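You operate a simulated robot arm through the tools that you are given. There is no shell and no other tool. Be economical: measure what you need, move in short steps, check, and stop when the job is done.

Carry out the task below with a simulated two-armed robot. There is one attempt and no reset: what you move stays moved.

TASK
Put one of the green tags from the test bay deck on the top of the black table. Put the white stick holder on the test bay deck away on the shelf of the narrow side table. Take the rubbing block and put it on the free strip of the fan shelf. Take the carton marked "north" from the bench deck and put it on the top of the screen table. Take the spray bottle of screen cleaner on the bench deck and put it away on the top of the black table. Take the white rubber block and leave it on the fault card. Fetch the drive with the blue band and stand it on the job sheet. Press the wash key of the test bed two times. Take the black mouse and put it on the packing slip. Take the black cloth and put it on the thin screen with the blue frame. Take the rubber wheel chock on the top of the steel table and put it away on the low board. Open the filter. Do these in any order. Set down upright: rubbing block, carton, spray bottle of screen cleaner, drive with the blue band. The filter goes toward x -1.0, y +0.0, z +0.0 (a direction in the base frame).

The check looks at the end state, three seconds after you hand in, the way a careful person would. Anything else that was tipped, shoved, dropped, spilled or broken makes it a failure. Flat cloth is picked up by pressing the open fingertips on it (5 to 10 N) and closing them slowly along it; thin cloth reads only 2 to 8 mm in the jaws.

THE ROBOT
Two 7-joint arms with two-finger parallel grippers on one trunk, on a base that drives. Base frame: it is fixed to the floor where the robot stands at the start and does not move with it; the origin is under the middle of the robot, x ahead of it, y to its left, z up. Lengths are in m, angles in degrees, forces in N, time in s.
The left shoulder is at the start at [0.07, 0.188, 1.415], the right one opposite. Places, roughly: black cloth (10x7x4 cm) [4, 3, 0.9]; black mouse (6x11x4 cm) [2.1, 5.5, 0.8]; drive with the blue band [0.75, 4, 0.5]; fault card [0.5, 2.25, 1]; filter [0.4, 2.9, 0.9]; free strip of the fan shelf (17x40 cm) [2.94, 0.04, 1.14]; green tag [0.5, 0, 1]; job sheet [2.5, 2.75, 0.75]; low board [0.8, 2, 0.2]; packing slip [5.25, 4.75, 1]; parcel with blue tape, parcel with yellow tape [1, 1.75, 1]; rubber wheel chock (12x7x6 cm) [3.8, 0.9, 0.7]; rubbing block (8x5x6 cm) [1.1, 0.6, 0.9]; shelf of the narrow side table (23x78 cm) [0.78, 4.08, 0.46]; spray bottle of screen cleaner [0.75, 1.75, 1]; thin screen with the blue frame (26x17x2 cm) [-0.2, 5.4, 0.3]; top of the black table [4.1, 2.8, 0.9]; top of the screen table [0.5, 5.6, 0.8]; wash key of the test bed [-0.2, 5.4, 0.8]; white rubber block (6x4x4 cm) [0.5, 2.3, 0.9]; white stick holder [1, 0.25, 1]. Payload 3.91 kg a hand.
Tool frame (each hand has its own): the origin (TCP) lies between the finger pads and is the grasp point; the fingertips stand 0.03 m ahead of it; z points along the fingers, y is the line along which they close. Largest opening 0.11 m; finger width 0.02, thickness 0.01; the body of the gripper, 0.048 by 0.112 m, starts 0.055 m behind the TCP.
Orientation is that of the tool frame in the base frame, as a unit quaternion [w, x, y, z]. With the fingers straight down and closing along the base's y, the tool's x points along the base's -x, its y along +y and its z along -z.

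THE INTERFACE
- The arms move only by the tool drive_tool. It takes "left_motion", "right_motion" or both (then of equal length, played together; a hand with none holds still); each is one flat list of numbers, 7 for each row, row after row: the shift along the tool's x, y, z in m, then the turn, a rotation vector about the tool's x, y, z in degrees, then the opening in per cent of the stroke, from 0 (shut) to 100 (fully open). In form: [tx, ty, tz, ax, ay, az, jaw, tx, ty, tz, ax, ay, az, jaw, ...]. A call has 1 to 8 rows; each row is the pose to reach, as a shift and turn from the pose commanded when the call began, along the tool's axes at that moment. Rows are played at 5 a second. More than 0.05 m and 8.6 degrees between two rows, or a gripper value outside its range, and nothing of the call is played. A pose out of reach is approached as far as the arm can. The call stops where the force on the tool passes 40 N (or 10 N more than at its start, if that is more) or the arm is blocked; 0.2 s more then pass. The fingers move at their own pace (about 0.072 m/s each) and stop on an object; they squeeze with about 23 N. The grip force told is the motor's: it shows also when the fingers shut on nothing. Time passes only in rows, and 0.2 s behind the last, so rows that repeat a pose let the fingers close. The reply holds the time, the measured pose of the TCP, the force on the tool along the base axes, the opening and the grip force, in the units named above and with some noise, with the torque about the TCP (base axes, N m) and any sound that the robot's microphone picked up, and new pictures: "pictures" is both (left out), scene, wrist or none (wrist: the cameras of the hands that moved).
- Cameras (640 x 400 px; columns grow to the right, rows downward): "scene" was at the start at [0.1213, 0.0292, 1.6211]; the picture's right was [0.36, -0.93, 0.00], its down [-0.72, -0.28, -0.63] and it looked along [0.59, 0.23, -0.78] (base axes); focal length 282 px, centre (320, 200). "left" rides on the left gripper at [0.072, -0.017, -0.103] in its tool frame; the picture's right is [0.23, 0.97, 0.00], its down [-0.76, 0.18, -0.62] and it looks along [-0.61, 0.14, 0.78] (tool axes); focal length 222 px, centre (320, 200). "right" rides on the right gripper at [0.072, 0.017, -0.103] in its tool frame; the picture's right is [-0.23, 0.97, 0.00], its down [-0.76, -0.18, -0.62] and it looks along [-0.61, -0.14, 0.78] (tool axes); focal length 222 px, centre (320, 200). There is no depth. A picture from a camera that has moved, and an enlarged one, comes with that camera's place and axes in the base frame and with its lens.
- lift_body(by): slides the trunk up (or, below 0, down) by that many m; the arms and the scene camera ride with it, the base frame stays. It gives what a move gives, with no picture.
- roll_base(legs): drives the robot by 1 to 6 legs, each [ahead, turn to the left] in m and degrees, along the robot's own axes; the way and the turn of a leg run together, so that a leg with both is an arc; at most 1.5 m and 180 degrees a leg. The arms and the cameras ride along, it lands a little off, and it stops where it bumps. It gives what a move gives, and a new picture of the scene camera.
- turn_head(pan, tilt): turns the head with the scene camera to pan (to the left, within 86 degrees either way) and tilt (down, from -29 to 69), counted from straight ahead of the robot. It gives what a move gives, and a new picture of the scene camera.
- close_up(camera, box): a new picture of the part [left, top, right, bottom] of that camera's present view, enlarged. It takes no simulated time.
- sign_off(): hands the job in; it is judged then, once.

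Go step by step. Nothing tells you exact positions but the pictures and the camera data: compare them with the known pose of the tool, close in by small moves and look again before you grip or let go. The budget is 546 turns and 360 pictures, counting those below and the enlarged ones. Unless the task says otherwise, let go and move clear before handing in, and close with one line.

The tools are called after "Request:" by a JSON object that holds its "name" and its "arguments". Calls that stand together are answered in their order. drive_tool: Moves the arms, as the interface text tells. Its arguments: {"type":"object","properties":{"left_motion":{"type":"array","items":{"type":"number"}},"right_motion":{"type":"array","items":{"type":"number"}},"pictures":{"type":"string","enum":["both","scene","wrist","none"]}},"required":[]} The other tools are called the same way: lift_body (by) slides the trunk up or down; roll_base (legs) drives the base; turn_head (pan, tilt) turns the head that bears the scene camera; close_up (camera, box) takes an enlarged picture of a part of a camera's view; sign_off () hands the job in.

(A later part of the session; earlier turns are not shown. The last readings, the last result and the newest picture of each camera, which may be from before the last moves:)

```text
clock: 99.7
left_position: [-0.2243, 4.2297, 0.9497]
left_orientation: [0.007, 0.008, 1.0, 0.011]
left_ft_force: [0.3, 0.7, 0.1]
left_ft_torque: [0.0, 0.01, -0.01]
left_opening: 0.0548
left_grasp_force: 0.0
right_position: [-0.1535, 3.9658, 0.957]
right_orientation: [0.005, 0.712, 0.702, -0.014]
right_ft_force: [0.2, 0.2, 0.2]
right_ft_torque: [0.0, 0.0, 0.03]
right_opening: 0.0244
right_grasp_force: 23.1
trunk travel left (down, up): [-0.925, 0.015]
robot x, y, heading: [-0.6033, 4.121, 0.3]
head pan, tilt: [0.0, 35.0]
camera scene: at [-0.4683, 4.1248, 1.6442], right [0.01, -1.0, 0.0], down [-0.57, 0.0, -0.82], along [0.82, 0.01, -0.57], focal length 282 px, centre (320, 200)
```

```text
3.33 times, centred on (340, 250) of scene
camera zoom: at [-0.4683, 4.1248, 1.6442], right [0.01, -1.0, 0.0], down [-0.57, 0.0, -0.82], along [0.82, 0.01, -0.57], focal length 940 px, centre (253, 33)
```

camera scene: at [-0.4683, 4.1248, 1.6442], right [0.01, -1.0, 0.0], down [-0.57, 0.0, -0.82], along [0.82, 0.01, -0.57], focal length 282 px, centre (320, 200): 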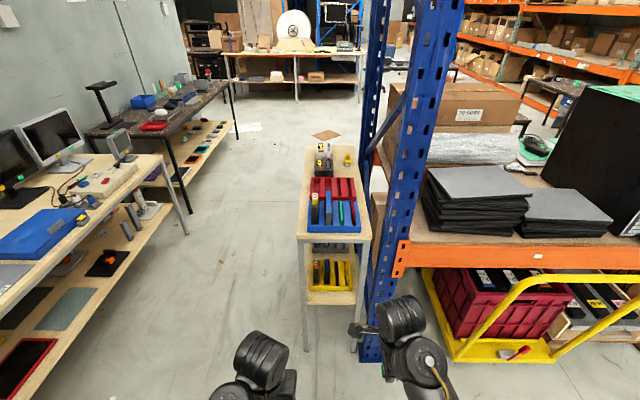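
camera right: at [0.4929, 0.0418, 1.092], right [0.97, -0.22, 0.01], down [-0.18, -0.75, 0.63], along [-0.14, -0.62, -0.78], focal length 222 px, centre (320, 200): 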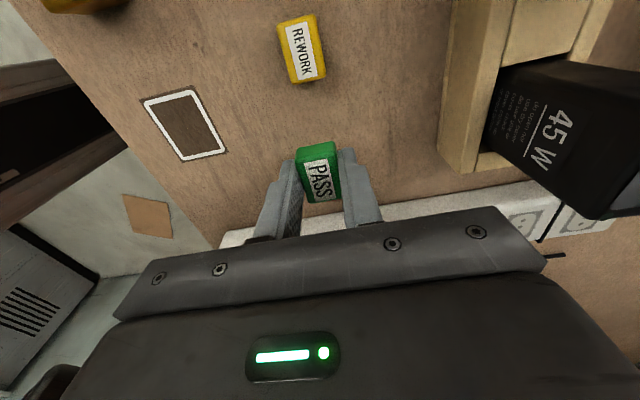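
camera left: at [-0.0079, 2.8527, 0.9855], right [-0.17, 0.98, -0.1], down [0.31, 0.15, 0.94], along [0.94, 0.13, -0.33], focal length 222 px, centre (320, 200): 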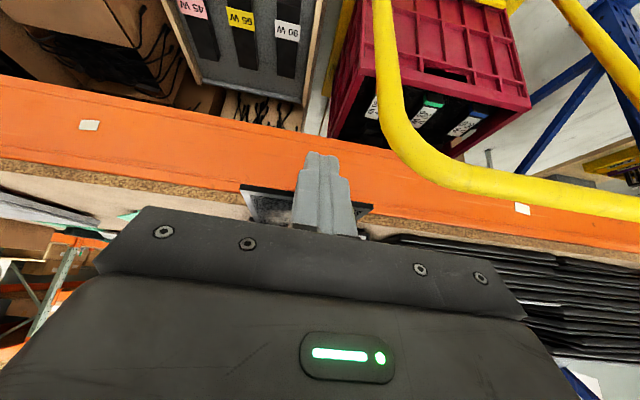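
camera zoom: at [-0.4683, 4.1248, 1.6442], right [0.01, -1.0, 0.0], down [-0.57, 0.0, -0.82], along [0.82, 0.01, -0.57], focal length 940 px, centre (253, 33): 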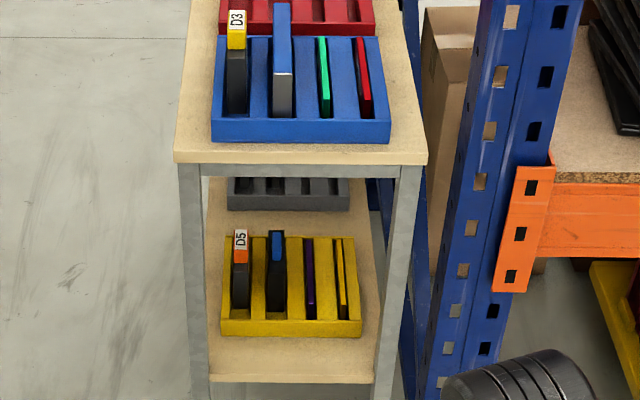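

The shelf below holds racks with drives, which I can't see well from here. I'll drive into the passage on the table's left side and face it.

Request:
{"name": "roll_base", "arguments": {"legs": [[0, 42], [1.0, 0], [0, -42], [0.5, 0], [0, -90]]}}

Request:
{"name": "lift_body", "arguments": {"by": -0.35}}

Request:
{"name": "turn_head", "arguments": {"pan": 0, "tilt": 35}}

```text
clock: 115.1
left_position: [0.7166, 4.434, 0.9499]
left_orientation: [0.013, 0.709, 0.705, 0.003]
left_ft_force: [0.1, 0.2, 0.4]
left_ft_torque: [-0.06, -0.03, 0.01]
left_opening: 0.055
left_grasp_force: 0.1
right_position: [0.4543, 4.3602, 0.9576]
right_orientation: [-0.006, 1.0, -0.002, -0.012]
right_ft_force: [1.7, -0.2, -1.1]
right_ft_torque: [-0.02, -0.03, 0.0]
right_opening: 0.0244
right_grasp_force: 22.5
trunk travel left (down, up): [-0.925, 0.015]
robot x, y, heading: [0.6042, 4.813, -88.8]
head pan, tilt: [0.0, 35.0]
camera scene: at [0.607, 4.677, 1.6442], right [-1.0, -0.02, 0.0], down [-0.01, 0.57, -0.82], along [0.02, -0.82, -0.57], focal length 282 px, centre (320, 200)
```

scene: 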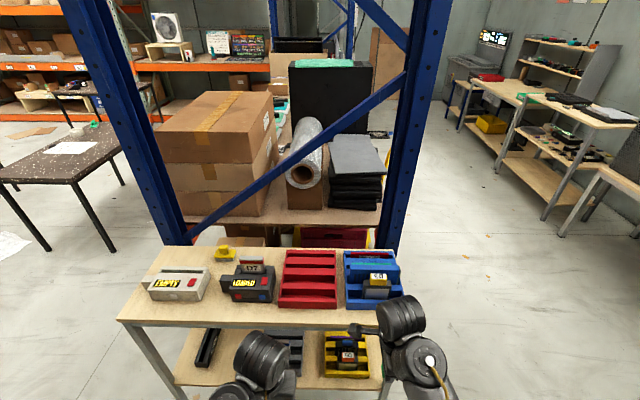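

```text
clock: 118.5
left_position: [0.7162, 4.4325, 0.6006]
left_orientation: [0.013, 0.709, 0.706, 0.002]
left_ft_force: [-0.2, -0.5, 0.1]
left_ft_torque: [0.02, 0.03, -0.02]
left_opening: 0.0549
left_grasp_force: 0.0
right_position: [0.454, 4.36, 0.6072]
right_orientation: [-0.007, 1.0, -0.001, -0.013]
right_ft_force: [-0.1, -0.1, -0.1]
right_ft_torque: [-0.01, -0.01, 0.01]
right_opening: 0.0244
right_grasp_force: 23.3
trunk travel left (down, up): [-0.575, 0.365]
robot x, y, heading: [0.6033, 4.814, -88.9]
head pan, tilt: [0.0, 35.0]
```

```text
clock: 119.1
left_position: [0.7154, 4.4329, 0.6013]
left_orientation: [0.013, 0.709, 0.705, 0.003]
left_ft_force: [-0.2, 0.0, 0.0]
left_ft_torque: [0.01, 0.03, -0.01]
left_opening: 0.0552
left_grasp_force: 0.0
right_position: [0.4537, 4.3615, 0.6066]
right_orientation: [-0.007, 1.0, -0.001, -0.013]
right_ft_force: [1.5, 0.3, 0.4]
right_ft_torque: [-0.03, -0.04, -0.04]
right_opening: 0.0245
right_grasp_force: 22.7
trunk travel left (down, up): [-0.575, 0.365]
robot x, y, heading: [0.6012, 4.8147, -88.8]
head pan, tilt: [0.0, 35.0]
camera scene: at [0.6069, 4.677, 1.2942], right [-1.0, -0.02, 0.0], down [-0.01, 0.57, -0.82], along [0.02, -0.82, -0.57], focal length 282 px, centre (320, 200)
```

scene: 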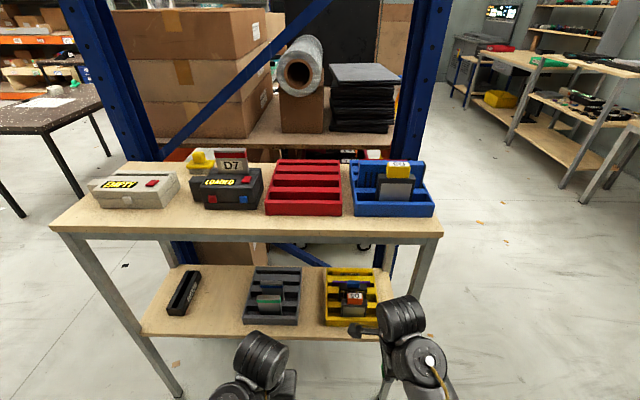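

Request:
{"name": "close_up", "arguments": {"camera": "scene", "box": [230, 255, 400, 335]}}

Request:
{"name": "close_up", "arguments": {"camera": "scene", "box": [130, 255, 270, 345]}}

Request:
{"name": "close_up", "arguments": {"camera": "scene", "box": [60, 140, 460, 240]}}

```text
3.76 times, centred on (315, 295) of scene
camera zoom: at [0.6069, 4.677, 1.2942], right [-1.0, -0.02, 0.0], down [-0.01, 0.57, -0.82], along [0.02, -0.82, -0.57], focal length 1062 px, centre (339, -158)
```

zoom: 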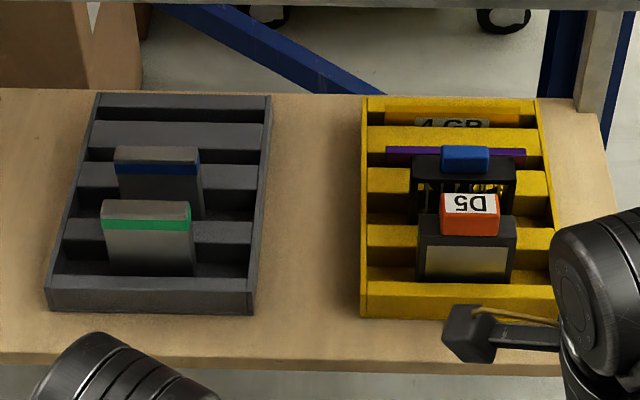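

```text
4.44 times, centred on (200, 300) of scene
camera zoom: at [0.6069, 4.677, 1.2942], right [-1.0, -0.02, 0.0], down [-0.01, 0.57, -0.82], along [0.02, -0.82, -0.57], focal length 1254 px, centre (853, -244)
```

zoom: 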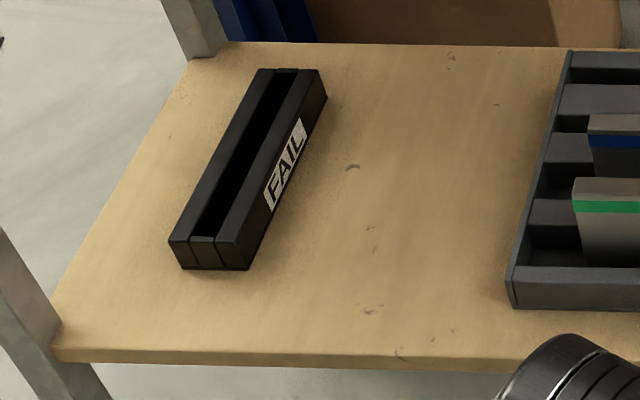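

```text
1.60 times, centred on (260, 190) of scene
camera zoom: at [0.6069, 4.677, 1.2942], right [-1.0, -0.02, 0.0], down [-0.01, 0.57, -0.82], along [0.02, -0.82, -0.57], focal length 452 px, centre (416, 216)
```

zoom: 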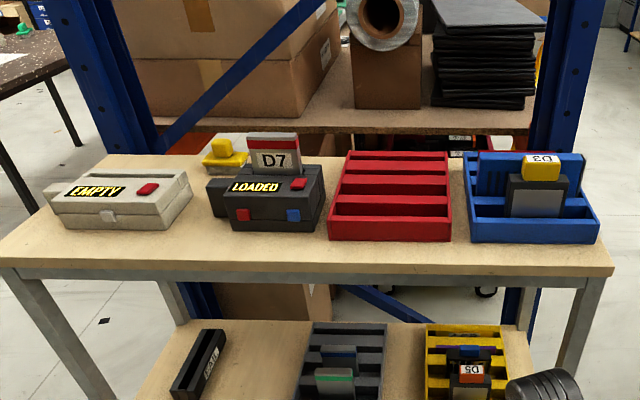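

The wanted drive (grey with a blue band) stands in the grey rack's middle slot at about [0.785, 4.06]. I'll tilt the left hand 45° to reach under the tabletop, closing along x.

Request:
{"name": "drive_tool", "arguments": {"left_motion": [-0.01, 0.012, -0.015, 0, -7.5, 0, 80, -0.02, 0.024, -0.03, 0, -15, 0, 80, -0.03, 0.036, -0.045, 0, -22.5, 0, 90, -0.04, 0.048, -0.06, 0, -30, 0, 90, -0.055, 0.06, -0.08, 0, -37.5, 0, 90, -0.07, 0.072, -0.1, 0, -45, 0, 90], "pictures": "both"}}

```text
clock: 120.5
left_position: [0.7861, 4.3641, 0.702]
left_orientation: [0.282, 0.656, 0.646, -0.268]
left_ft_force: [0.0, -0.3, -0.4]
left_ft_torque: [0.0, 0.02, -0.01]
left_opening: 0.0991
left_grasp_force: 0.1
right_position: [0.4546, 4.3597, 0.6065]
right_orientation: [-0.007, 1.0, -0.001, -0.013]
right_ft_force: [0.3, -0.4, -0.1]
right_ft_torque: [0.01, 0.0, -0.03]
right_opening: 0.0245
right_grasp_force: 23.4
trunk travel left (down, up): [-0.575, 0.365]
robot x, y, heading: [0.6069, 4.8143, -88.8]
head pan, tilt: [0.0, 35.0]
camera scene: at [0.6071, 4.6763, 1.294], right [-1.0, -0.02, 0.0], down [-0.01, 0.57, -0.82], along [0.02, -0.82, -0.57], focal length 282 px, centre (320, 200)
camera left: at [0.7694, 4.4884, 0.7209], right [0.98, 0.15, -0.14], down [0.15, -0.08, 0.98], along [0.14, -0.98, -0.11], focal length 222 px, centre (320, 200)
```

scene: 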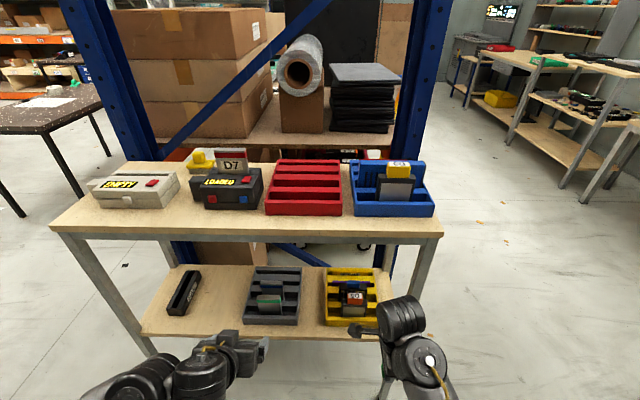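
left: 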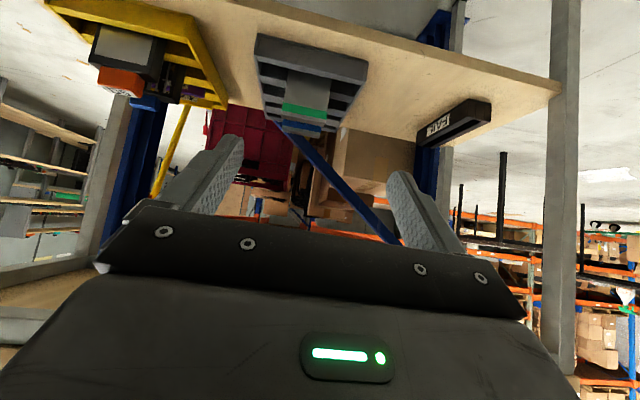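

The blue-band drive's top is at about [0.778, 4.07, 0.535]. I'll move to a pre-grasp pose in front of and above it.

Request:
{"name": "drive_tool", "arguments": {"left_motion": [-0.0126, -0.001, 0.036, 0, 0, 0, 100, -0.025, -0.003, 0.073, 0, 0, 0, 100, -0.038, -0.004, 0.109, 0, 0, 0, 100, -0.05, -0.005, 0.146, 0, 0, 0, 100, -0.063, -0.007, 0.182, 0, 0, 0, 100, -0.0757, -0.008, 0.2185, 0, 0, 0, 100], "pictures": "both"}}

```text
clock: 121.9
left_position: [0.7801, 4.1535, 0.6043]
left_orientation: [0.282, 0.656, 0.646, -0.268]
left_ft_force: [0.9, -0.3, 0.0]
left_ft_torque: [-0.02, -0.01, 0.0]
left_opening: 0.1101
left_grasp_force: 0.0
right_position: [0.4529, 4.3595, 0.6069]
right_orientation: [-0.007, 1.0, -0.001, -0.012]
right_ft_force: [-0.2, 0.1, -0.8]
right_ft_torque: [0.0, 0.0, 0.01]
right_opening: 0.0243
right_grasp_force: 23.1
trunk travel left (down, up): [-0.575, 0.365]
robot x, y, heading: [0.6037, 4.8092, -88.7]
head pan, tilt: [0.0, 35.0]
camera scene: at [0.6063, 4.6763, 1.2941], right [-1.0, -0.02, 0.0], down [-0.01, 0.57, -0.82], along [0.02, -0.82, -0.57], focal length 282 px, centre (320, 200)
camera left: at [0.7628, 4.2784, 0.6229], right [0.98, 0.15, -0.14], down [0.15, -0.08, 0.98], along [0.14, -0.98, -0.11], focal length 222 px, centre (320, 200)
```

scene: 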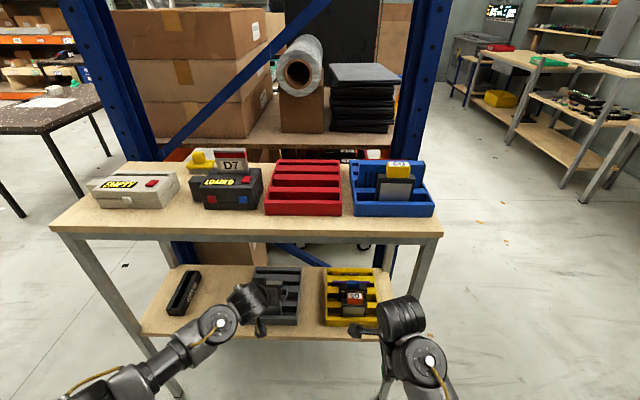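
left: 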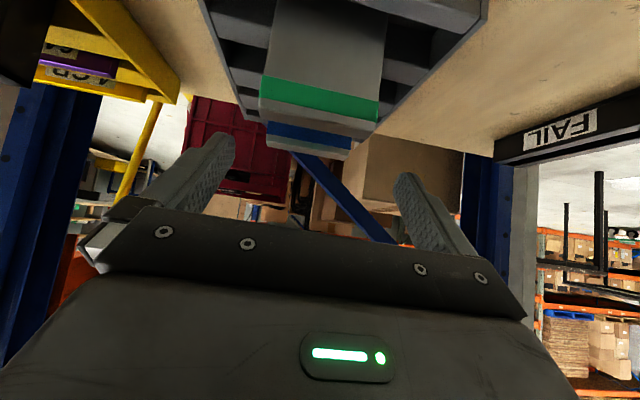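

The drive is centred about 6 mm to one side. I'll correct and go in along the tool axis.

Request:
{"name": "drive_tool", "arguments": {"left_motion": [0.0, -0.0065, 0.02, 0, 0, 0, 100, 0.001, -0.0065, 0.05, 0, 0, 0, 100, 0.002, -0.0065, 0.08, 0, 0, 0, 100], "pictures": "wrist"}}

```text
clock: 122.7
left_position: [0.7722, 4.0971, 0.547]
left_orientation: [0.282, 0.656, 0.646, -0.27]
left_ft_force: [0.1, -0.6, -0.2]
left_ft_torque: [0.03, 0.05, 0.02]
left_opening: 0.1098
left_grasp_force: 0.0
right_position: [0.4535, 4.3598, 0.6059]
right_orientation: [-0.007, 1.0, -0.002, -0.013]
right_ft_force: [0.7, -0.2, -0.5]
right_ft_torque: [0.02, -0.01, 0.02]
right_opening: 0.0246
right_grasp_force: 22.7
trunk travel left (down, up): [-0.575, 0.365]
robot x, y, heading: [0.6033, 4.813, -89.2]
head pan, tilt: [0.0, 35.0]
camera left: at [0.7561, 4.2232, 0.5652], right [0.98, 0.15, -0.14], down [0.15, -0.08, 0.98], along [0.14, -0.98, -0.11], focal length 222 px, centre (320, 200)
```

left: 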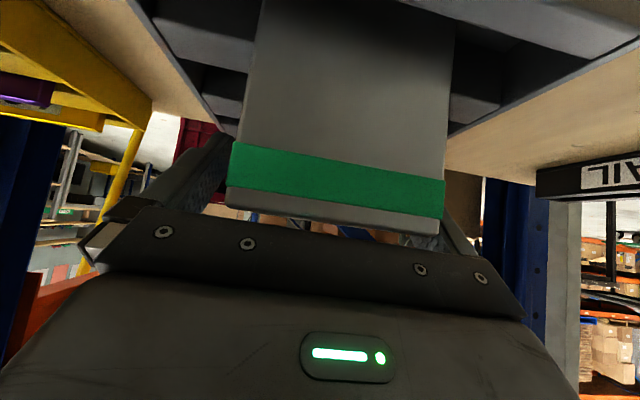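

The drives turn out a bit taller and nearer than I thought; the fingertips are already beside the blue-band one. I'll advance 7 mm and close gently.

Request:
{"name": "drive_tool", "arguments": {"left_motion": [0, 0, 0.007, 0, 0, 0, 100, 0, 0, 0.007, 0, 0, 0, 85, 0, 0, 0.007, 0, 0, 0, 70, 0, 0, 0.007, 0, 0, 0, 55, 0, 0, 0.007, 0, 0, 0, 55], "pictures": "wrist"}}

Request:
{"name": "close_up", "arguments": {"camera": "scene", "box": [220, 255, 340, 335]}}

```text
clock: 123.9
left_position: [0.772, 4.0943, 0.5436]
left_orientation: [0.283, 0.655, 0.646, -0.27]
left_ft_force: [-0.3, -1.3, 16.5]
left_ft_torque: [0.39, 0.65, 0.03]
left_opening: 0.0701
left_grasp_force: 22.5
right_position: [0.4534, 4.3619, 0.6095]
right_orientation: [-0.006, 1.0, 0.0, -0.013]
right_ft_force: [0.1, -0.2, 0.3]
right_ft_torque: [0.01, -0.02, -0.02]
right_opening: 0.0242
right_grasp_force: 22.8
trunk travel left (down, up): [-0.575, 0.365]
robot x, y, heading: [0.6022, 4.8127, -88.8]
head pan, tilt: [0.0, 35.0]
camera left: at [0.7553, 4.2187, 0.563], right [0.98, 0.15, -0.14], down [0.16, -0.08, 0.98], along [0.14, -0.98, -0.1], focal length 222 px, centre (320, 200)
```

left: 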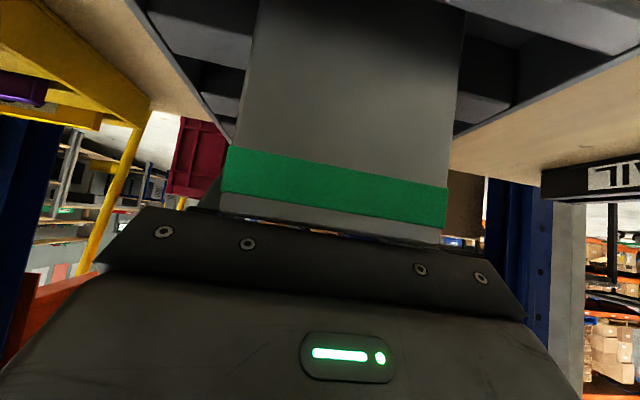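

```text
5.00 times, centred on (280, 295) of scene
camera zoom: at [0.6064, 4.6791, 1.2946], right [-1.0, -0.02, 0.0], down [-0.01, 0.57, -0.82], along [0.02, -0.82, -0.57], focal length 1411 px, centre (520, -275)
```

zoom: 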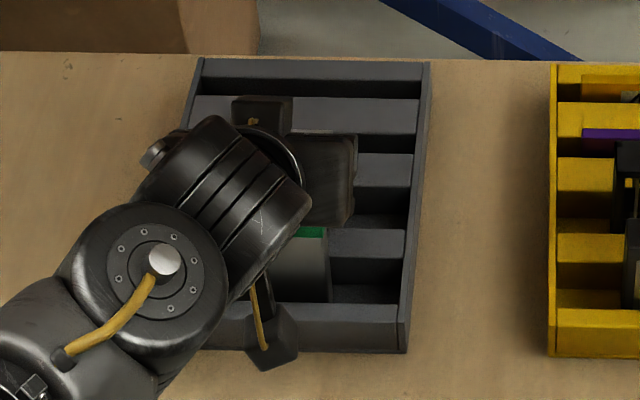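

Something 70 mm wide is gripped. I'll lift 4 cm straight up and see which drive moves.

Request:
{"name": "drive_tool", "arguments": {"left_motion": [-0.007, 0, -0.007, 0, 0, 0, 55, -0.014, 0, -0.014, 0, 0, 0, 55, -0.021, 0, -0.021, 0, 0, 0, 55, -0.028, 0, -0.028, 0, 0, 0, 55], "pictures": "wrist"}}

Request:
{"name": "close_up", "arguments": {"camera": "scene", "box": [220, 255, 340, 335]}}

```text
clock: 124.9
left_position: [0.7719, 4.0949, 0.5813]
left_orientation: [0.282, 0.656, 0.647, -0.268]
left_ft_force: [0.2, -0.4, -2.0]
left_ft_torque: [0.03, -0.02, 0.03]
left_opening: 0.0698
left_grasp_force: 22.8
right_position: [0.4544, 4.3596, 0.6076]
right_orientation: [-0.007, 1.0, -0.001, -0.013]
right_ft_force: [0.5, 0.1, 0.8]
right_ft_torque: [0.05, 0.0, 0.01]
right_opening: 0.0245
right_grasp_force: 22.6
trunk travel left (down, up): [-0.575, 0.365]
robot x, y, heading: [0.6037, 4.8124, -89.1]
head pan, tilt: [0.0, 35.0]
camera left: at [0.7551, 4.2195, 0.6002], right [0.98, 0.15, -0.14], down [0.15, -0.08, 0.98], along [0.14, -0.98, -0.11], focal length 222 px, centre (320, 200)
```

left: 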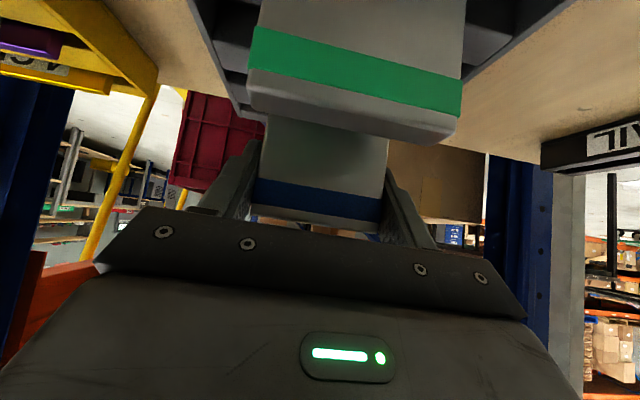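

```text
5.00 times, centred on (280, 295) of scene
camera zoom: at [0.6069, 4.6769, 1.2942], right [-1.0, -0.02, 0.0], down [-0.01, 0.57, -0.82], along [0.02, -0.82, -0.57], focal length 1411 px, centre (520, -275)
```

zoom: 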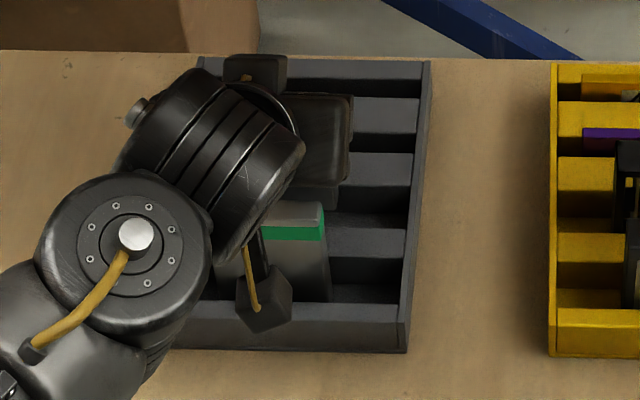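

Only the blue-band drive came up. I'll lift 3 cm more, sidestep towards +x past the green one and draw it out.

Request:
{"name": "drive_tool", "arguments": {"left_motion": [-0.021, 0, -0.021, 0, 0, 0, 55, -0.021, 0.03, -0.021, 0, 0, 0, 55, -0.021, 0.06, -0.021, 0, 0, 0, 55, -0.021, 0.092, -0.021, 0, 0, 0, 55], "pictures": "wrist"}}

Request:
{"name": "close_up", "arguments": {"camera": "scene", "box": [140, 215, 340, 340]}}

```text
clock: 125.9
left_position: [0.8648, 4.0952, 0.6116]
left_orientation: [0.282, 0.655, 0.647, -0.269]
left_ft_force: [-0.4, 0.3, -2.3]
left_ft_torque: [0.02, 0.01, 0.02]
left_opening: 0.0696
left_grasp_force: 22.6
right_position: [0.454, 4.3604, 0.6062]
right_orientation: [-0.006, 1.0, -0.002, -0.013]
right_ft_force: [0.3, -0.3, 0.7]
right_ft_torque: [0.03, 0.02, -0.01]
right_opening: 0.0241
right_grasp_force: 22.8
trunk travel left (down, up): [-0.575, 0.365]
robot x, y, heading: [0.6031, 4.8113, -89.0]
head pan, tilt: [0.0, 35.0]
camera left: at [0.8473, 4.2199, 0.6306], right [0.98, 0.15, -0.14], down [0.16, -0.08, 0.98], along [0.14, -0.98, -0.11], focal length 222 px, centre (320, 200)
```

left: 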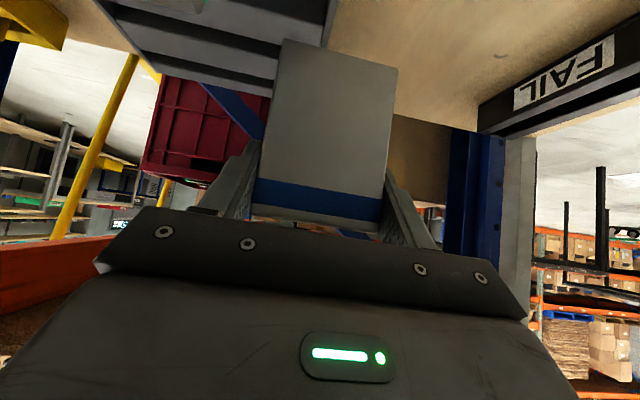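

```text
3.20 times, centred on (240, 278) of scene
camera zoom: at [0.608, 4.6766, 1.2942], right [-1.0, -0.02, 0.0], down [-0.01, 0.57, -0.82], along [0.01, -0.82, -0.57], focal length 903 px, centre (576, -48)
```

zoom: 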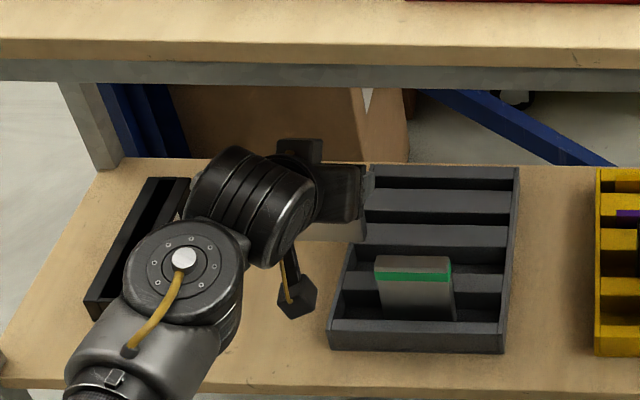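

I'll draw the drive straight out towards me, then raise the trunk.

Request:
{"name": "drive_tool", "arguments": {"left_motion": [0.028, 0, -0.028, 0, 0, 0, 55, 0.057, 0, -0.057, 0, 0, 0, 55, 0.085, 0, -0.085, 0, 0, 0, 55, 0.113, 0, -0.113, 0, 0, 0, 55, 0.141, 0, -0.141, 0, 0, 0, 55, 0.17, -0.02, -0.17, 0, 0, 0, 55], "pictures": "none"}}

Request:
{"name": "roll_base", "arguments": {"legs": [[-0.08, 0]]}}

Request:
{"name": "lift_body", "arguments": {"by": 0.35}}

Request:
{"name": "turn_head", "arguments": {"pan": 60, "tilt": 25}}

```text
clock: 127.3
left_position: [0.8433, 4.3352, 0.6102]
left_orientation: [0.283, 0.656, 0.646, -0.269]
left_ft_force: [0.1, 0.6, -1.7]
left_ft_torque: [-0.02, 0.01, 0.04]
left_opening: 0.0695
left_grasp_force: 23.0
right_position: [0.4538, 4.3608, 0.6081]
right_orientation: [-0.008, 1.0, -0.001, -0.012]
right_ft_force: [0.3, 0.5, -0.2]
right_ft_torque: [0.0, -0.02, 0.03]
right_opening: 0.0244
right_grasp_force: 23.9
trunk travel left (down, up): [-0.575, 0.365]
robot x, y, heading: [0.6012, 4.8117, -88.7]
head pan, tilt: [0.0, 35.0]
```

```text
clock: 128.4
left_position: [0.8415, 4.4153, 0.6086]
left_orientation: [0.282, 0.656, 0.646, -0.27]
left_ft_force: [-0.1, -1.1, -1.1]
left_ft_torque: [-0.01, 0.03, -0.03]
left_opening: 0.0694
left_grasp_force: 23.3
right_position: [0.4519, 4.4407, 0.6073]
right_orientation: [-0.007, 1.0, -0.001, -0.013]
right_ft_force: [-0.4, 0.6, -0.4]
right_ft_torque: [0.0, 0.0, 0.0]
right_opening: 0.0243
right_grasp_force: 22.8
trunk travel left (down, up): [-0.575, 0.365]
robot x, y, heading: [0.5994, 4.8921, -89.0]
head pan, tilt: [0.0, 35.0]
camera scene: at [0.6055, 4.7588, 1.2944], right [-1.0, -0.02, 0.0], down [-0.01, 0.57, -0.82], along [0.01, -0.82, -0.57], focal length 282 px, centre (320, 200)
```

scene: 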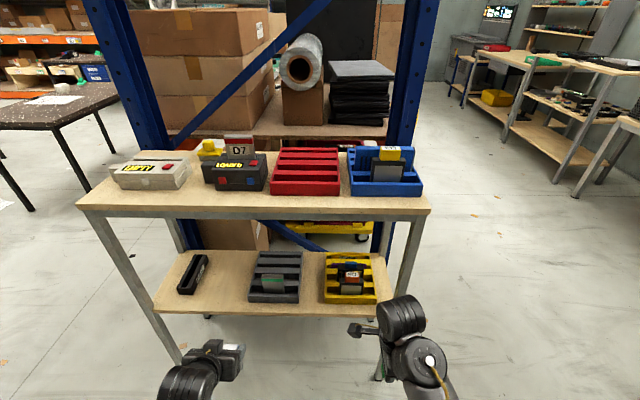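

```text
clock: 131.8
left_position: [0.8415, 4.4129, 0.9585]
left_orientation: [0.281, 0.656, 0.647, -0.269]
left_ft_force: [-0.8, 0.2, -1.4]
left_ft_torque: [0.0, -0.02, 0.01]
left_opening: 0.0699
left_grasp_force: 23.0
right_position: [0.4525, 4.442, 0.9575]
right_orientation: [-0.006, 1.0, -0.002, -0.013]
right_ft_force: [-0.8, -0.2, 0.8]
right_ft_torque: [-0.02, 0.01, -0.02]
right_opening: 0.0244
right_grasp_force: 23.1
trunk travel left (down, up): [-0.925, 0.015]
robot x, y, heading: [0.6026, 4.8904, -88.9]
head pan, tilt: [0.0, 35.0]
```

```text
clock: 133.1
left_position: [0.8421, 4.4128, 0.9585]
left_orientation: [0.282, 0.656, 0.647, -0.269]
left_ft_force: [-0.5, 0.6, -2.0]
left_ft_torque: [0.03, -0.01, 0.01]
left_opening: 0.0698
left_grasp_force: 22.3
right_position: [0.4524, 4.4412, 0.9582]
right_orientation: [-0.007, 1.0, -0.002, -0.013]
right_ft_force: [0.3, 0.0, 0.0]
right_ft_torque: [0.0, -0.02, -0.01]
right_opening: 0.0246
right_grasp_force: 22.9
trunk travel left (down, up): [-0.925, 0.015]
robot x, y, heading: [0.6051, 4.8925, -88.9]
head pan, tilt: [60.0, 25.0]
camera scene: at [0.6845, 4.8005, 1.6599], right [-0.49, -0.87, 0.0], down [-0.37, 0.21, -0.91], along [0.79, -0.44, -0.42], focal length 282 px, centre (320, 200)
```

scene: 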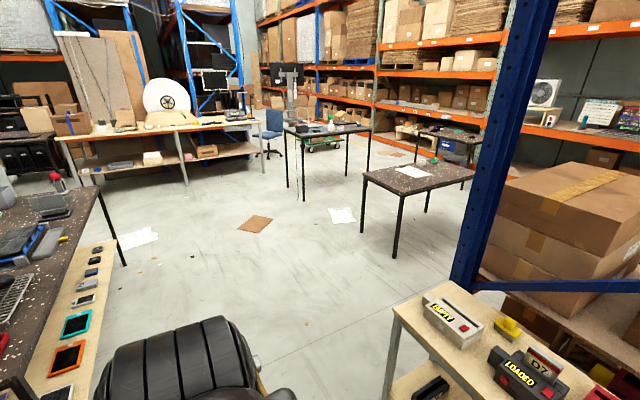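

The way to the job-sheet table is clear: sheet at about [2.53, 2.74]. I'll drive to x ≈ 1.7, down the lane behind the bench, and face the table from its near side.

Request:
{"name": "roll_base", "arguments": {"legs": [[0, 89], [1.12, 0], [0, -90], [1.15, 0], [1.12, 0], [0, 90]]}}

Request:
{"name": "turn_head", "arguments": {"pan": 0, "tilt": 40}}

```text
clock: 161.1
left_position: [2.2951, 2.8525, 0.9595]
left_orientation: [0.389, 0.013, 0.921, 0.007]
left_ft_force: [0.3, 0.0, -1.8]
left_ft_torque: [0.0, 0.0, -0.02]
left_opening: 0.0695
left_grasp_force: 22.9
right_position: [2.2625, 2.4654, 0.957]
right_orientation: [0.003, 0.712, 0.702, -0.014]
right_ft_force: [0.5, -0.2, -0.3]
right_ft_torque: [-0.02, 0.0, -0.03]
right_opening: 0.0246
right_grasp_force: 23.1
trunk travel left (down, up): [-0.925, 0.015]
robot x, y, heading: [1.8107, 2.6205, 0.2]
head pan, tilt: [60.0, 25.0]
camera scene: at [1.9076, 2.7031, 1.66], right [0.87, -0.5, 0.0], down [-0.21, -0.37, -0.91], along [0.45, 0.79, -0.42], focal length 282 px, centre (320, 200)
```

scene: 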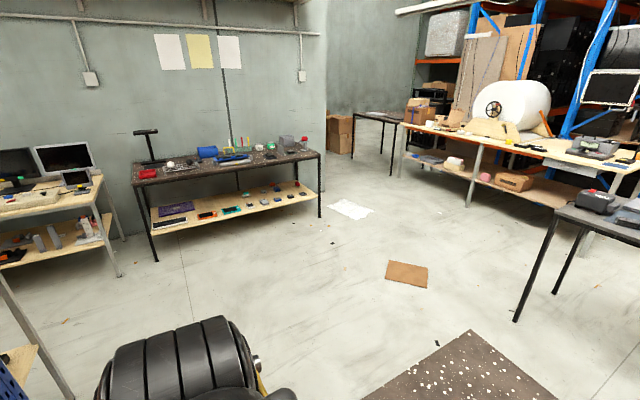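

```text
clock: 162.4
left_position: [2.2955, 2.8536, 0.9584]
left_orientation: [0.39, 0.012, 0.921, 0.006]
left_ft_force: [0.3, 0.0, -1.9]
left_ft_torque: [0.02, -0.01, 0.03]
left_opening: 0.0699
left_grasp_force: 23.2
right_position: [2.2639, 2.4655, 0.9573]
right_orientation: [0.004, 0.713, 0.701, -0.014]
right_ft_force: [-0.1, 0.2, 0.3]
right_ft_torque: [0.0, 0.0, 0.0]
right_opening: 0.0244
right_grasp_force: 22.9
trunk travel left (down, up): [-0.925, 0.015]
robot x, y, heading: [1.8142, 2.6221, 0.4]
head pan, tilt: [0.0, 40.0]
camera scene: at [1.9469, 2.6238, 1.6366], right [0.01, -1.0, 0.0], down [-0.64, 0.0, -0.77], along [0.77, 0.0, -0.64], focal length 282 px, centre (320, 200)
```

scene: 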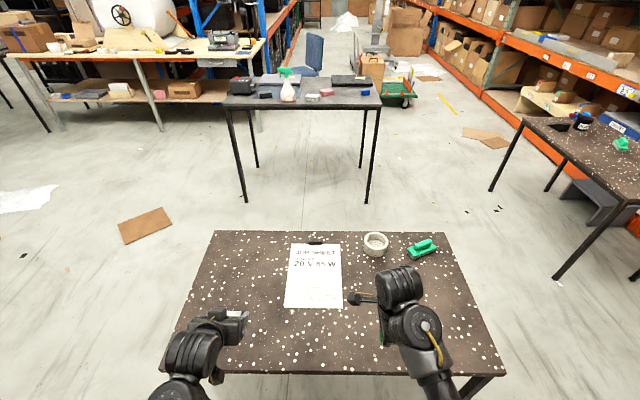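

The job sheet is centred near [2.59, 2.64] on a table at about z = 0.74. I'll carry the drive over it.

Request:
{"name": "drive_tool", "arguments": {"left_motion": [-0.012, -0.0267, 0.0294, 0, 0, 0, 55, -0.0241, -0.0534, 0.0588, 0, 0, 0, 55, -0.0362, -0.08, 0.088, 0, 0, 0, 55, -0.0482, -0.107, 0.1176, 0, 0, 0, 55, -0.0603, -0.1335, 0.147, 0, 0, 0, 55, -0.0724, -0.16, 0.176, 0, 0, 0, 55, -0.0844, -0.187, 0.2056, 0, 0, 0, 55, -0.0965, -0.2136, 0.235, 0, 0, 0, 55], "pictures": "both"}}

```text
clock: 164.2
left_position: [2.5161, 2.6497, 0.8664]
left_orientation: [0.39, 0.012, 0.921, 0.008]
left_ft_force: [0.2, -0.8, -2.0]
left_ft_torque: [-0.04, -0.04, 0.0]
left_opening: 0.0698
left_grasp_force: 23.3
left hand out of reach, approached as far as the arm can: row 8
right_position: [2.2646, 2.4613, 0.9561]
right_orientation: [0.003, 0.713, 0.701, -0.013]
right_ft_force: [-0.1, -0.5, -0.6]
right_ft_torque: [0.01, -0.03, 0.01]
right_opening: 0.0243
right_grasp_force: 23.8
trunk travel left (down, up): [-0.925, 0.015]
robot x, y, heading: [1.8102, 2.6213, 0.1]
head pan, tilt: [0.0, 40.0]
camera scene: at [1.9483, 2.6183, 1.6364], right [0.0, -1.0, 0.0], down [-0.64, 0.0, -0.77], along [0.77, 0.0, -0.64], focal length 282 px, centre (320, 200)
camera left: at [2.3909, 2.6356, 0.8861], right [-0.14, 0.98, -0.14], down [0.08, 0.15, 0.98], along [0.99, 0.13, -0.1], focal length 222 px, centre (320, 200)
```

scene: 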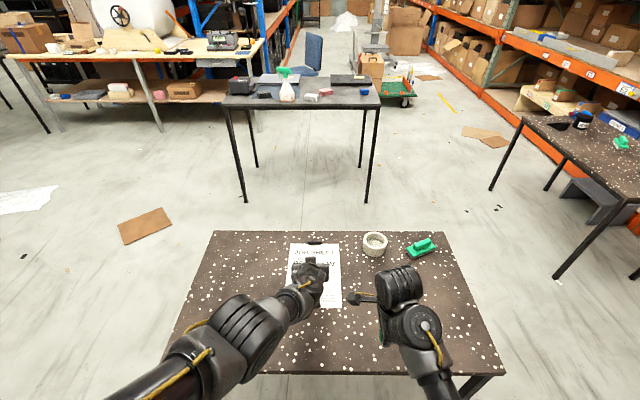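
left: 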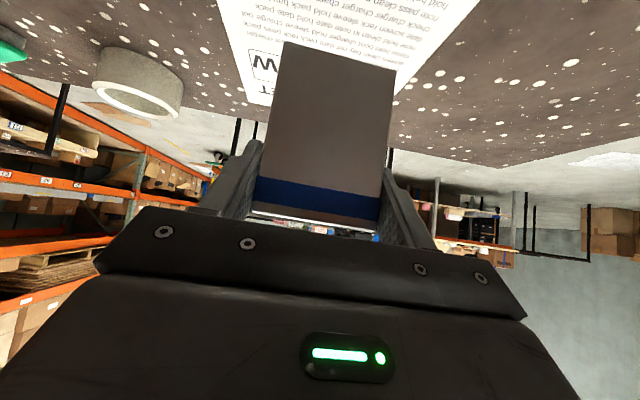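

The drive hangs over the sheet. I'll lower the trunk 2.5 cm, then feel for the table.

Request:
{"name": "lift_body", "arguments": {"by": -0.025}}

Request:
{"name": "drive_tool", "arguments": {"left_motion": [-0.0035, 0, 0.0035, 0, 0, 0, 55, -0.007, 0, 0.007, 0, 0, 0, 55], "pictures": "wrist"}}

```text
clock: 164.9
left_position: [2.5139, 2.6549, 0.8447]
left_orientation: [0.39, 0.012, 0.921, 0.007]
left_ft_force: [0.3, -0.1, -1.4]
left_ft_torque: [0.01, 0.03, 0.0]
left_opening: 0.0699
left_grasp_force: 23.7
right_position: [2.2626, 2.4646, 0.9316]
right_orientation: [0.004, 0.713, 0.701, -0.014]
right_ft_force: [-0.8, -0.3, 0.6]
right_ft_torque: [-0.02, 0.02, 0.0]
right_opening: 0.0243
right_grasp_force: 22.9
trunk travel left (down, up): [-0.9, 0.04]
robot x, y, heading: [1.8094, 2.6233, 0.4]
head pan, tilt: [0.0, 40.0]
```

```text
clock: 165.5
left_position: [2.521, 2.652, 0.8461]
left_orientation: [0.39, 0.014, 0.921, 0.003]
left_ft_force: [-0.3, -0.3, -1.3]
left_ft_torque: [0.0, 0.0, -0.01]
left_opening: 0.0698
left_grasp_force: 23.2
left hand out of reach, approached as far as the arm can: row 1, 2
right_position: [2.2618, 2.4659, 0.9329]
right_orientation: [0.004, 0.713, 0.701, -0.014]
right_ft_force: [-1.1, -0.5, 0.0]
right_ft_torque: [0.03, 0.02, -0.01]
right_opening: 0.0245
right_grasp_force: 22.6
trunk travel left (down, up): [-0.9, 0.04]
robot x, y, heading: [1.8115, 2.622, 0.3]
head pan, tilt: [0.0, 40.0]
camera left: at [2.3953, 2.6375, 0.8645], right [-0.14, 0.98, -0.15], down [0.09, 0.16, 0.98], along [0.99, 0.12, -0.11], focal length 222 px, centre (320, 200)
```

left: 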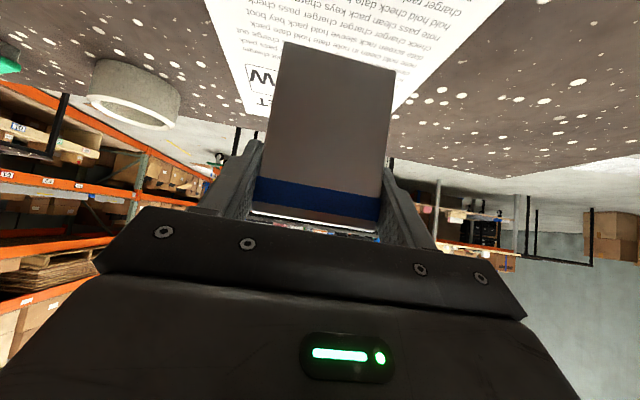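

The arm is at its stretch limit, so I'll drive 6 cm closer (this also puts the drive nearer the sheet's middle) and then lower.

Request:
{"name": "roll_base", "arguments": {"legs": [[0.06, 0]]}}

Request:
{"name": "drive_tool", "arguments": {"left_motion": [0.007, 0, 0.0, 0, 0, 0, 55, 0.01, 0, 0.01, 0, 0, 0, 55, 0.013, 0, 0.013, 0, 0, 0, 55], "pictures": "wrist"}}

```text
clock: 166.5
left_position: [2.5729, 2.6501, 0.8528]
left_orientation: [0.395, 0.014, 0.918, 0.004]
left_ft_force: [-1.3, -0.9, -0.9]
left_ft_torque: [0.0, 0.03, -0.01]
left_opening: 0.0695
left_grasp_force: 23.3
right_position: [2.3133, 2.4646, 0.9377]
right_orientation: [0.009, 0.713, 0.701, -0.011]
right_ft_force: [-1.8, -0.3, -0.7]
right_ft_torque: [-0.02, -0.06, 0.03]
right_opening: 0.0243
right_grasp_force: 22.8
trunk travel left (down, up): [-0.9, 0.04]
robot x, y, heading: [1.8711, 2.6254, 0.3]
head pan, tilt: [0.0, 40.0]
camera scene: at [1.992, 2.6227, 1.613], right [0.0, -1.0, 0.0], down [-0.64, 0.0, -0.77], along [0.77, 0.0, -0.64], focal length 282 px, centre (320, 200)
```

scene: 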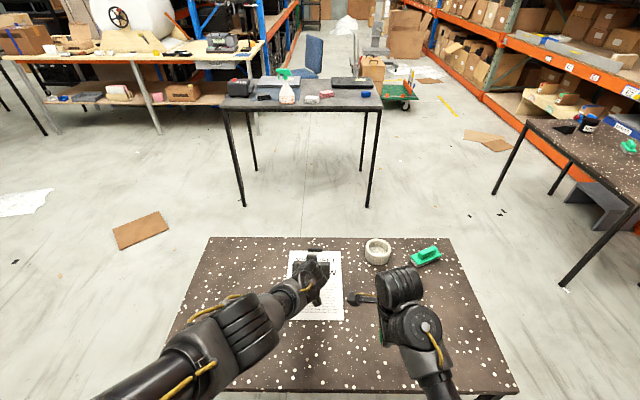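

```text
clock: 167.3
left_position: [2.5746, 2.6558, 0.8345]
left_orientation: [0.389, 0.014, 0.921, 0.003]
left_ft_force: [0.5, -1.1, -1.6]
left_ft_torque: [-0.01, 0.0, -0.01]
left_opening: 0.0696
left_grasp_force: 23.1
left hand out of reach, approached as far as the arm can: row 2, 3
right_position: [2.3221, 2.4651, 0.9313]
right_orientation: [0.004, 0.713, 0.701, -0.015]
right_ft_force: [0.3, 0.5, -0.5]
right_ft_torque: [-0.03, 0.03, 0.01]
right_opening: 0.0245
right_grasp_force: 22.3
trunk travel left (down, up): [-0.9, 0.04]
robot x, y, heading: [1.8728, 2.6194, 0.5]
head pan, tilt: [0.0, 40.0]
camera left: at [2.4502, 2.6411, 0.8539], right [-0.14, 0.98, -0.15], down [0.09, 0.16, 0.98], along [0.99, 0.12, -0.11], focal length 222 px, centre (320, 200)
```

left: 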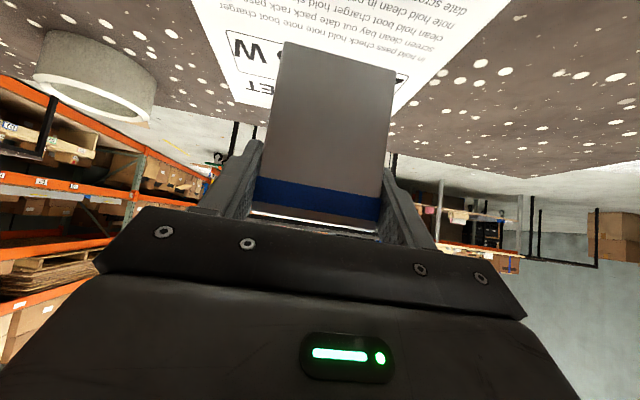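

The drive's base should be just above the sheet. I'll lower the trunk in small steps and watch the force.

Request:
{"name": "lift_body", "arguments": {"by": -0.006}}

```text
clock: 167.8
left_position: [2.5737, 2.6558, 0.8299]
left_orientation: [0.39, 0.013, 0.921, 0.004]
left_ft_force: [0.1, -0.6, -1.7]
left_ft_torque: [0.01, 0.01, -0.01]
left_opening: 0.0695
left_grasp_force: 22.6
right_position: [2.3216, 2.4653, 0.9258]
right_orientation: [0.004, 0.712, 0.702, -0.014]
right_ft_force: [0.5, -0.1, -0.7]
right_ft_torque: [0.01, -0.01, 0.01]
right_opening: 0.0245
right_grasp_force: 22.9
trunk travel left (down, up): [-0.894, 0.046]
robot x, y, heading: [1.8709, 2.6242, 0.4]
head pan, tilt: [0.0, 40.0]
```

Request:
{"name": "lift_body", "arguments": {"by": -0.006}}

Request:
{"name": "lift_body", "arguments": {"by": -0.004}}

Request:
{"name": "close_up", "arguments": {"camera": "left", "box": [180, 0, 500, 200]}}

```text
clock: 168.4
left_position: [2.5738, 2.6555, 0.8244]
left_orientation: [0.39, 0.014, 0.921, 0.002]
left_ft_force: [0.2, 0.2, -2.3]
left_ft_torque: [0.01, 0.0, 0.01]
left_opening: 0.0699
left_grasp_force: 23.2
right_position: [2.3219, 2.4633, 0.9193]
right_orientation: [0.004, 0.712, 0.702, -0.014]
right_ft_force: [0.5, 0.9, -0.5]
right_ft_torque: [0.02, 0.01, -0.03]
right_opening: 0.0244
right_grasp_force: 22.7
trunk travel left (down, up): [-0.888, 0.052]
robot x, y, heading: [1.8717, 2.6209, 0.1]
head pan, tilt: [0.0, 40.0]
```

```text
clock: 168.9
left_position: [2.5745, 2.6542, 0.8198]
left_orientation: [0.39, 0.014, 0.921, 0.004]
left_ft_force: [-0.6, 0.0, -1.8]
left_ft_torque: [-0.01, -0.02, -0.03]
left_opening: 0.0698
left_grasp_force: 22.7
right_position: [2.3218, 2.4641, 0.916]
right_orientation: [0.005, 0.713, 0.701, -0.014]
right_ft_force: [0.7, -0.7, 0.2]
right_ft_torque: [-0.01, 0.0, 0.04]
right_opening: 0.0244
right_grasp_force: 23.2
trunk travel left (down, up): [-0.884, 0.056]
robot x, y, heading: [1.8692, 2.623, 0.4]
head pan, tilt: [0.0, 40.0]
```

```text
2.00 times, centred on (340, 100) of left
camera zoom: at [2.4492, 2.6406, 0.8389], right [-0.14, 0.98, -0.15], down [0.09, 0.16, 0.98], along [0.99, 0.12, -0.11], focal length 444 px, centre (280, 400)
```

zoom: 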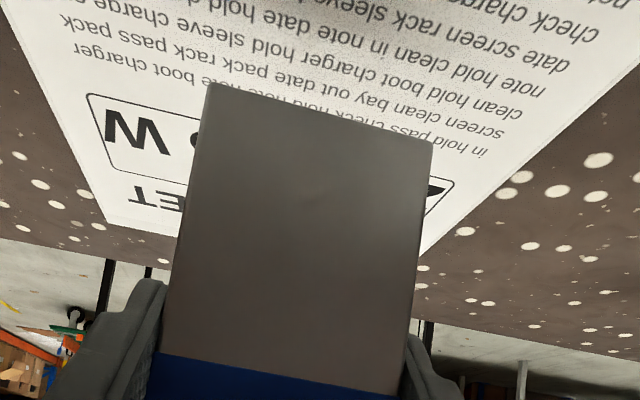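

Request:
{"name": "lift_body", "arguments": {"by": -0.006}}

Request:
{"name": "lift_body", "arguments": {"by": -0.004}}

Request:
{"name": "lift_body", "arguments": {"by": -0.004}}

```text
clock: 169.5
left_position: [2.5753, 2.6555, 0.8141]
left_orientation: [0.39, 0.014, 0.921, 0.003]
left_ft_force: [-0.1, 0.3, -2.6]
left_ft_torque: [-0.03, -0.02, 0.01]
left_opening: 0.0695
left_grasp_force: 22.6
right_position: [2.3218, 2.4639, 0.9104]
right_orientation: [0.004, 0.713, 0.701, -0.014]
right_ft_force: [-0.3, 0.1, 0.3]
right_ft_torque: [0.03, 0.0, 0.0]
right_opening: 0.0243
right_grasp_force: 23.2
trunk travel left (down, up): [-0.878, 0.062]
robot x, y, heading: [1.872, 2.6219, 0.3]
head pan, tilt: [0.0, 40.0]
```

```text
clock: 170.0
left_position: [2.5734, 2.655, 0.8102]
left_orientation: [0.39, 0.014, 0.921, 0.003]
left_ft_force: [0.3, 0.1, -1.9]
left_ft_torque: [-0.02, 0.02, -0.01]
left_opening: 0.0696
left_grasp_force: 23.2
right_position: [2.3213, 2.4634, 0.9064]
right_orientation: [0.003, 0.714, 0.7, -0.014]
right_ft_force: [-0.7, 0.5, 0.4]
right_ft_torque: [-0.03, 0.0, -0.02]
right_opening: 0.0242
right_grasp_force: 22.9
trunk travel left (down, up): [-0.874, 0.066]
robot x, y, heading: [1.8737, 2.6234, 0.1]
head pan, tilt: [0.0, 40.0]
```

```text
clock: 170.5
left_position: [2.574, 2.6542, 0.8054]
left_orientation: [0.391, 0.014, 0.92, 0.003]
left_ft_force: [-0.4, 0.0, -0.7]
left_ft_torque: [-0.02, -0.01, 0.02]
left_opening: 0.0697
left_grasp_force: 22.6
right_position: [2.3214, 2.4646, 0.9029]
right_orientation: [0.004, 0.713, 0.701, -0.014]
right_ft_force: [0.2, -0.3, 0.3]
right_ft_torque: [0.0, 0.01, 0.0]
right_opening: 0.0247
right_grasp_force: 23.0
trunk travel left (down, up): [-0.87, 0.07]
robot x, y, heading: [1.8721, 2.6233, 0.4]
head pan, tilt: [0.0, 40.0]
```

Request:
{"name": "lift_body", "arguments": {"by": -0.003}}

Request:
{"name": "close_up", "arguments": {"camera": "left", "box": [180, 0, 500, 200]}}

```text
clock: 171.1
left_position: [2.5747, 2.6537, 0.8028]
left_orientation: [0.39, 0.013, 0.921, 0.004]
left_ft_force: [0.4, -0.6, -1.7]
left_ft_torque: [-0.01, -0.01, -0.02]
left_opening: 0.0697
left_grasp_force: 23.0
right_position: [2.3219, 2.4638, 0.8983]
right_orientation: [0.005, 0.713, 0.701, -0.014]
right_ft_force: [0.2, 0.1, 0.3]
right_ft_torque: [0.0, 0.0, -0.01]
right_opening: 0.0246
right_grasp_force: 23.3
trunk travel left (down, up): [-0.867, 0.073]
robot x, y, heading: [1.8714, 2.6216, 0.2]
head pan, tilt: [0.0, 40.0]
```

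```text
2.00 times, centred on (340, 100) of left
camera zoom: at [2.4492, 2.6407, 0.822], right [-0.14, 0.98, -0.15], down [0.09, 0.16, 0.98], along [0.99, 0.12, -0.11], focal length 444 px, centre (280, 400)
```

zoom: 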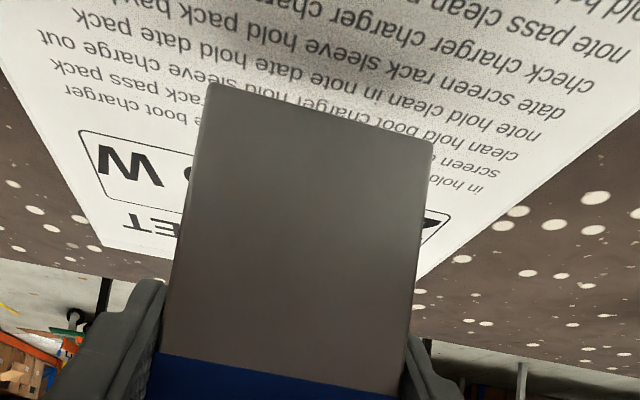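

Request:
{"name": "lift_body", "arguments": {"by": -0.006}}

Request:
{"name": "lift_body", "arguments": {"by": -0.005}}

Request:
{"name": "close_up", "arguments": {"camera": "left", "box": [180, 0, 500, 200]}}

```text
clock: 171.6
left_position: [2.5746, 2.6541, 0.7974]
left_orientation: [0.39, 0.014, 0.921, 0.004]
left_ft_force: [-0.9, 0.5, -1.4]
left_ft_torque: [0.03, 0.02, 0.05]
left_opening: 0.0697
left_grasp_force: 22.7
right_position: [2.3217, 2.464, 0.8936]
right_orientation: [0.004, 0.713, 0.701, -0.014]
right_ft_force: [-0.4, 0.1, -0.8]
right_ft_torque: [-0.02, -0.05, -0.02]
right_opening: 0.0241
right_grasp_force: 22.9
trunk travel left (down, up): [-0.861, 0.079]
robot x, y, heading: [1.8727, 2.6227, 0.4]
head pan, tilt: [0.0, 40.0]
```

```text
clock: 172.2
left_position: [2.5746, 2.6543, 0.7921]
left_orientation: [0.39, 0.014, 0.921, 0.003]
left_ft_force: [-0.3, 0.6, -2.4]
left_ft_torque: [0.02, -0.02, 0.0]
left_opening: 0.07
left_grasp_force: 23.1
right_position: [2.3214, 2.4634, 0.8878]
right_orientation: [0.004, 0.713, 0.701, -0.014]
right_ft_force: [0.5, -0.6, -0.1]
right_ft_torque: [-0.01, -0.01, -0.01]
right_opening: 0.0245
right_grasp_force: 22.6
trunk travel left (down, up): [-0.856, 0.084]
robot x, y, heading: [1.8702, 2.6217, 0.3]
head pan, tilt: [0.0, 40.0]
```

```text
2.00 times, centred on (340, 100) of left
camera zoom: at [2.4491, 2.6407, 0.811], right [-0.14, 0.98, -0.15], down [0.09, 0.16, 0.98], along [0.99, 0.12, -0.11], focal length 444 px, centre (280, 400)
```

zoom: 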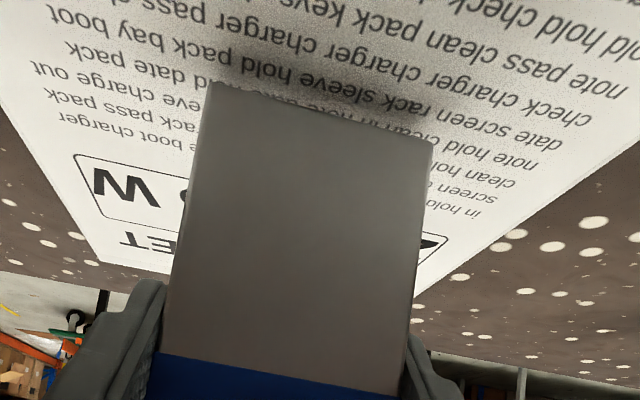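

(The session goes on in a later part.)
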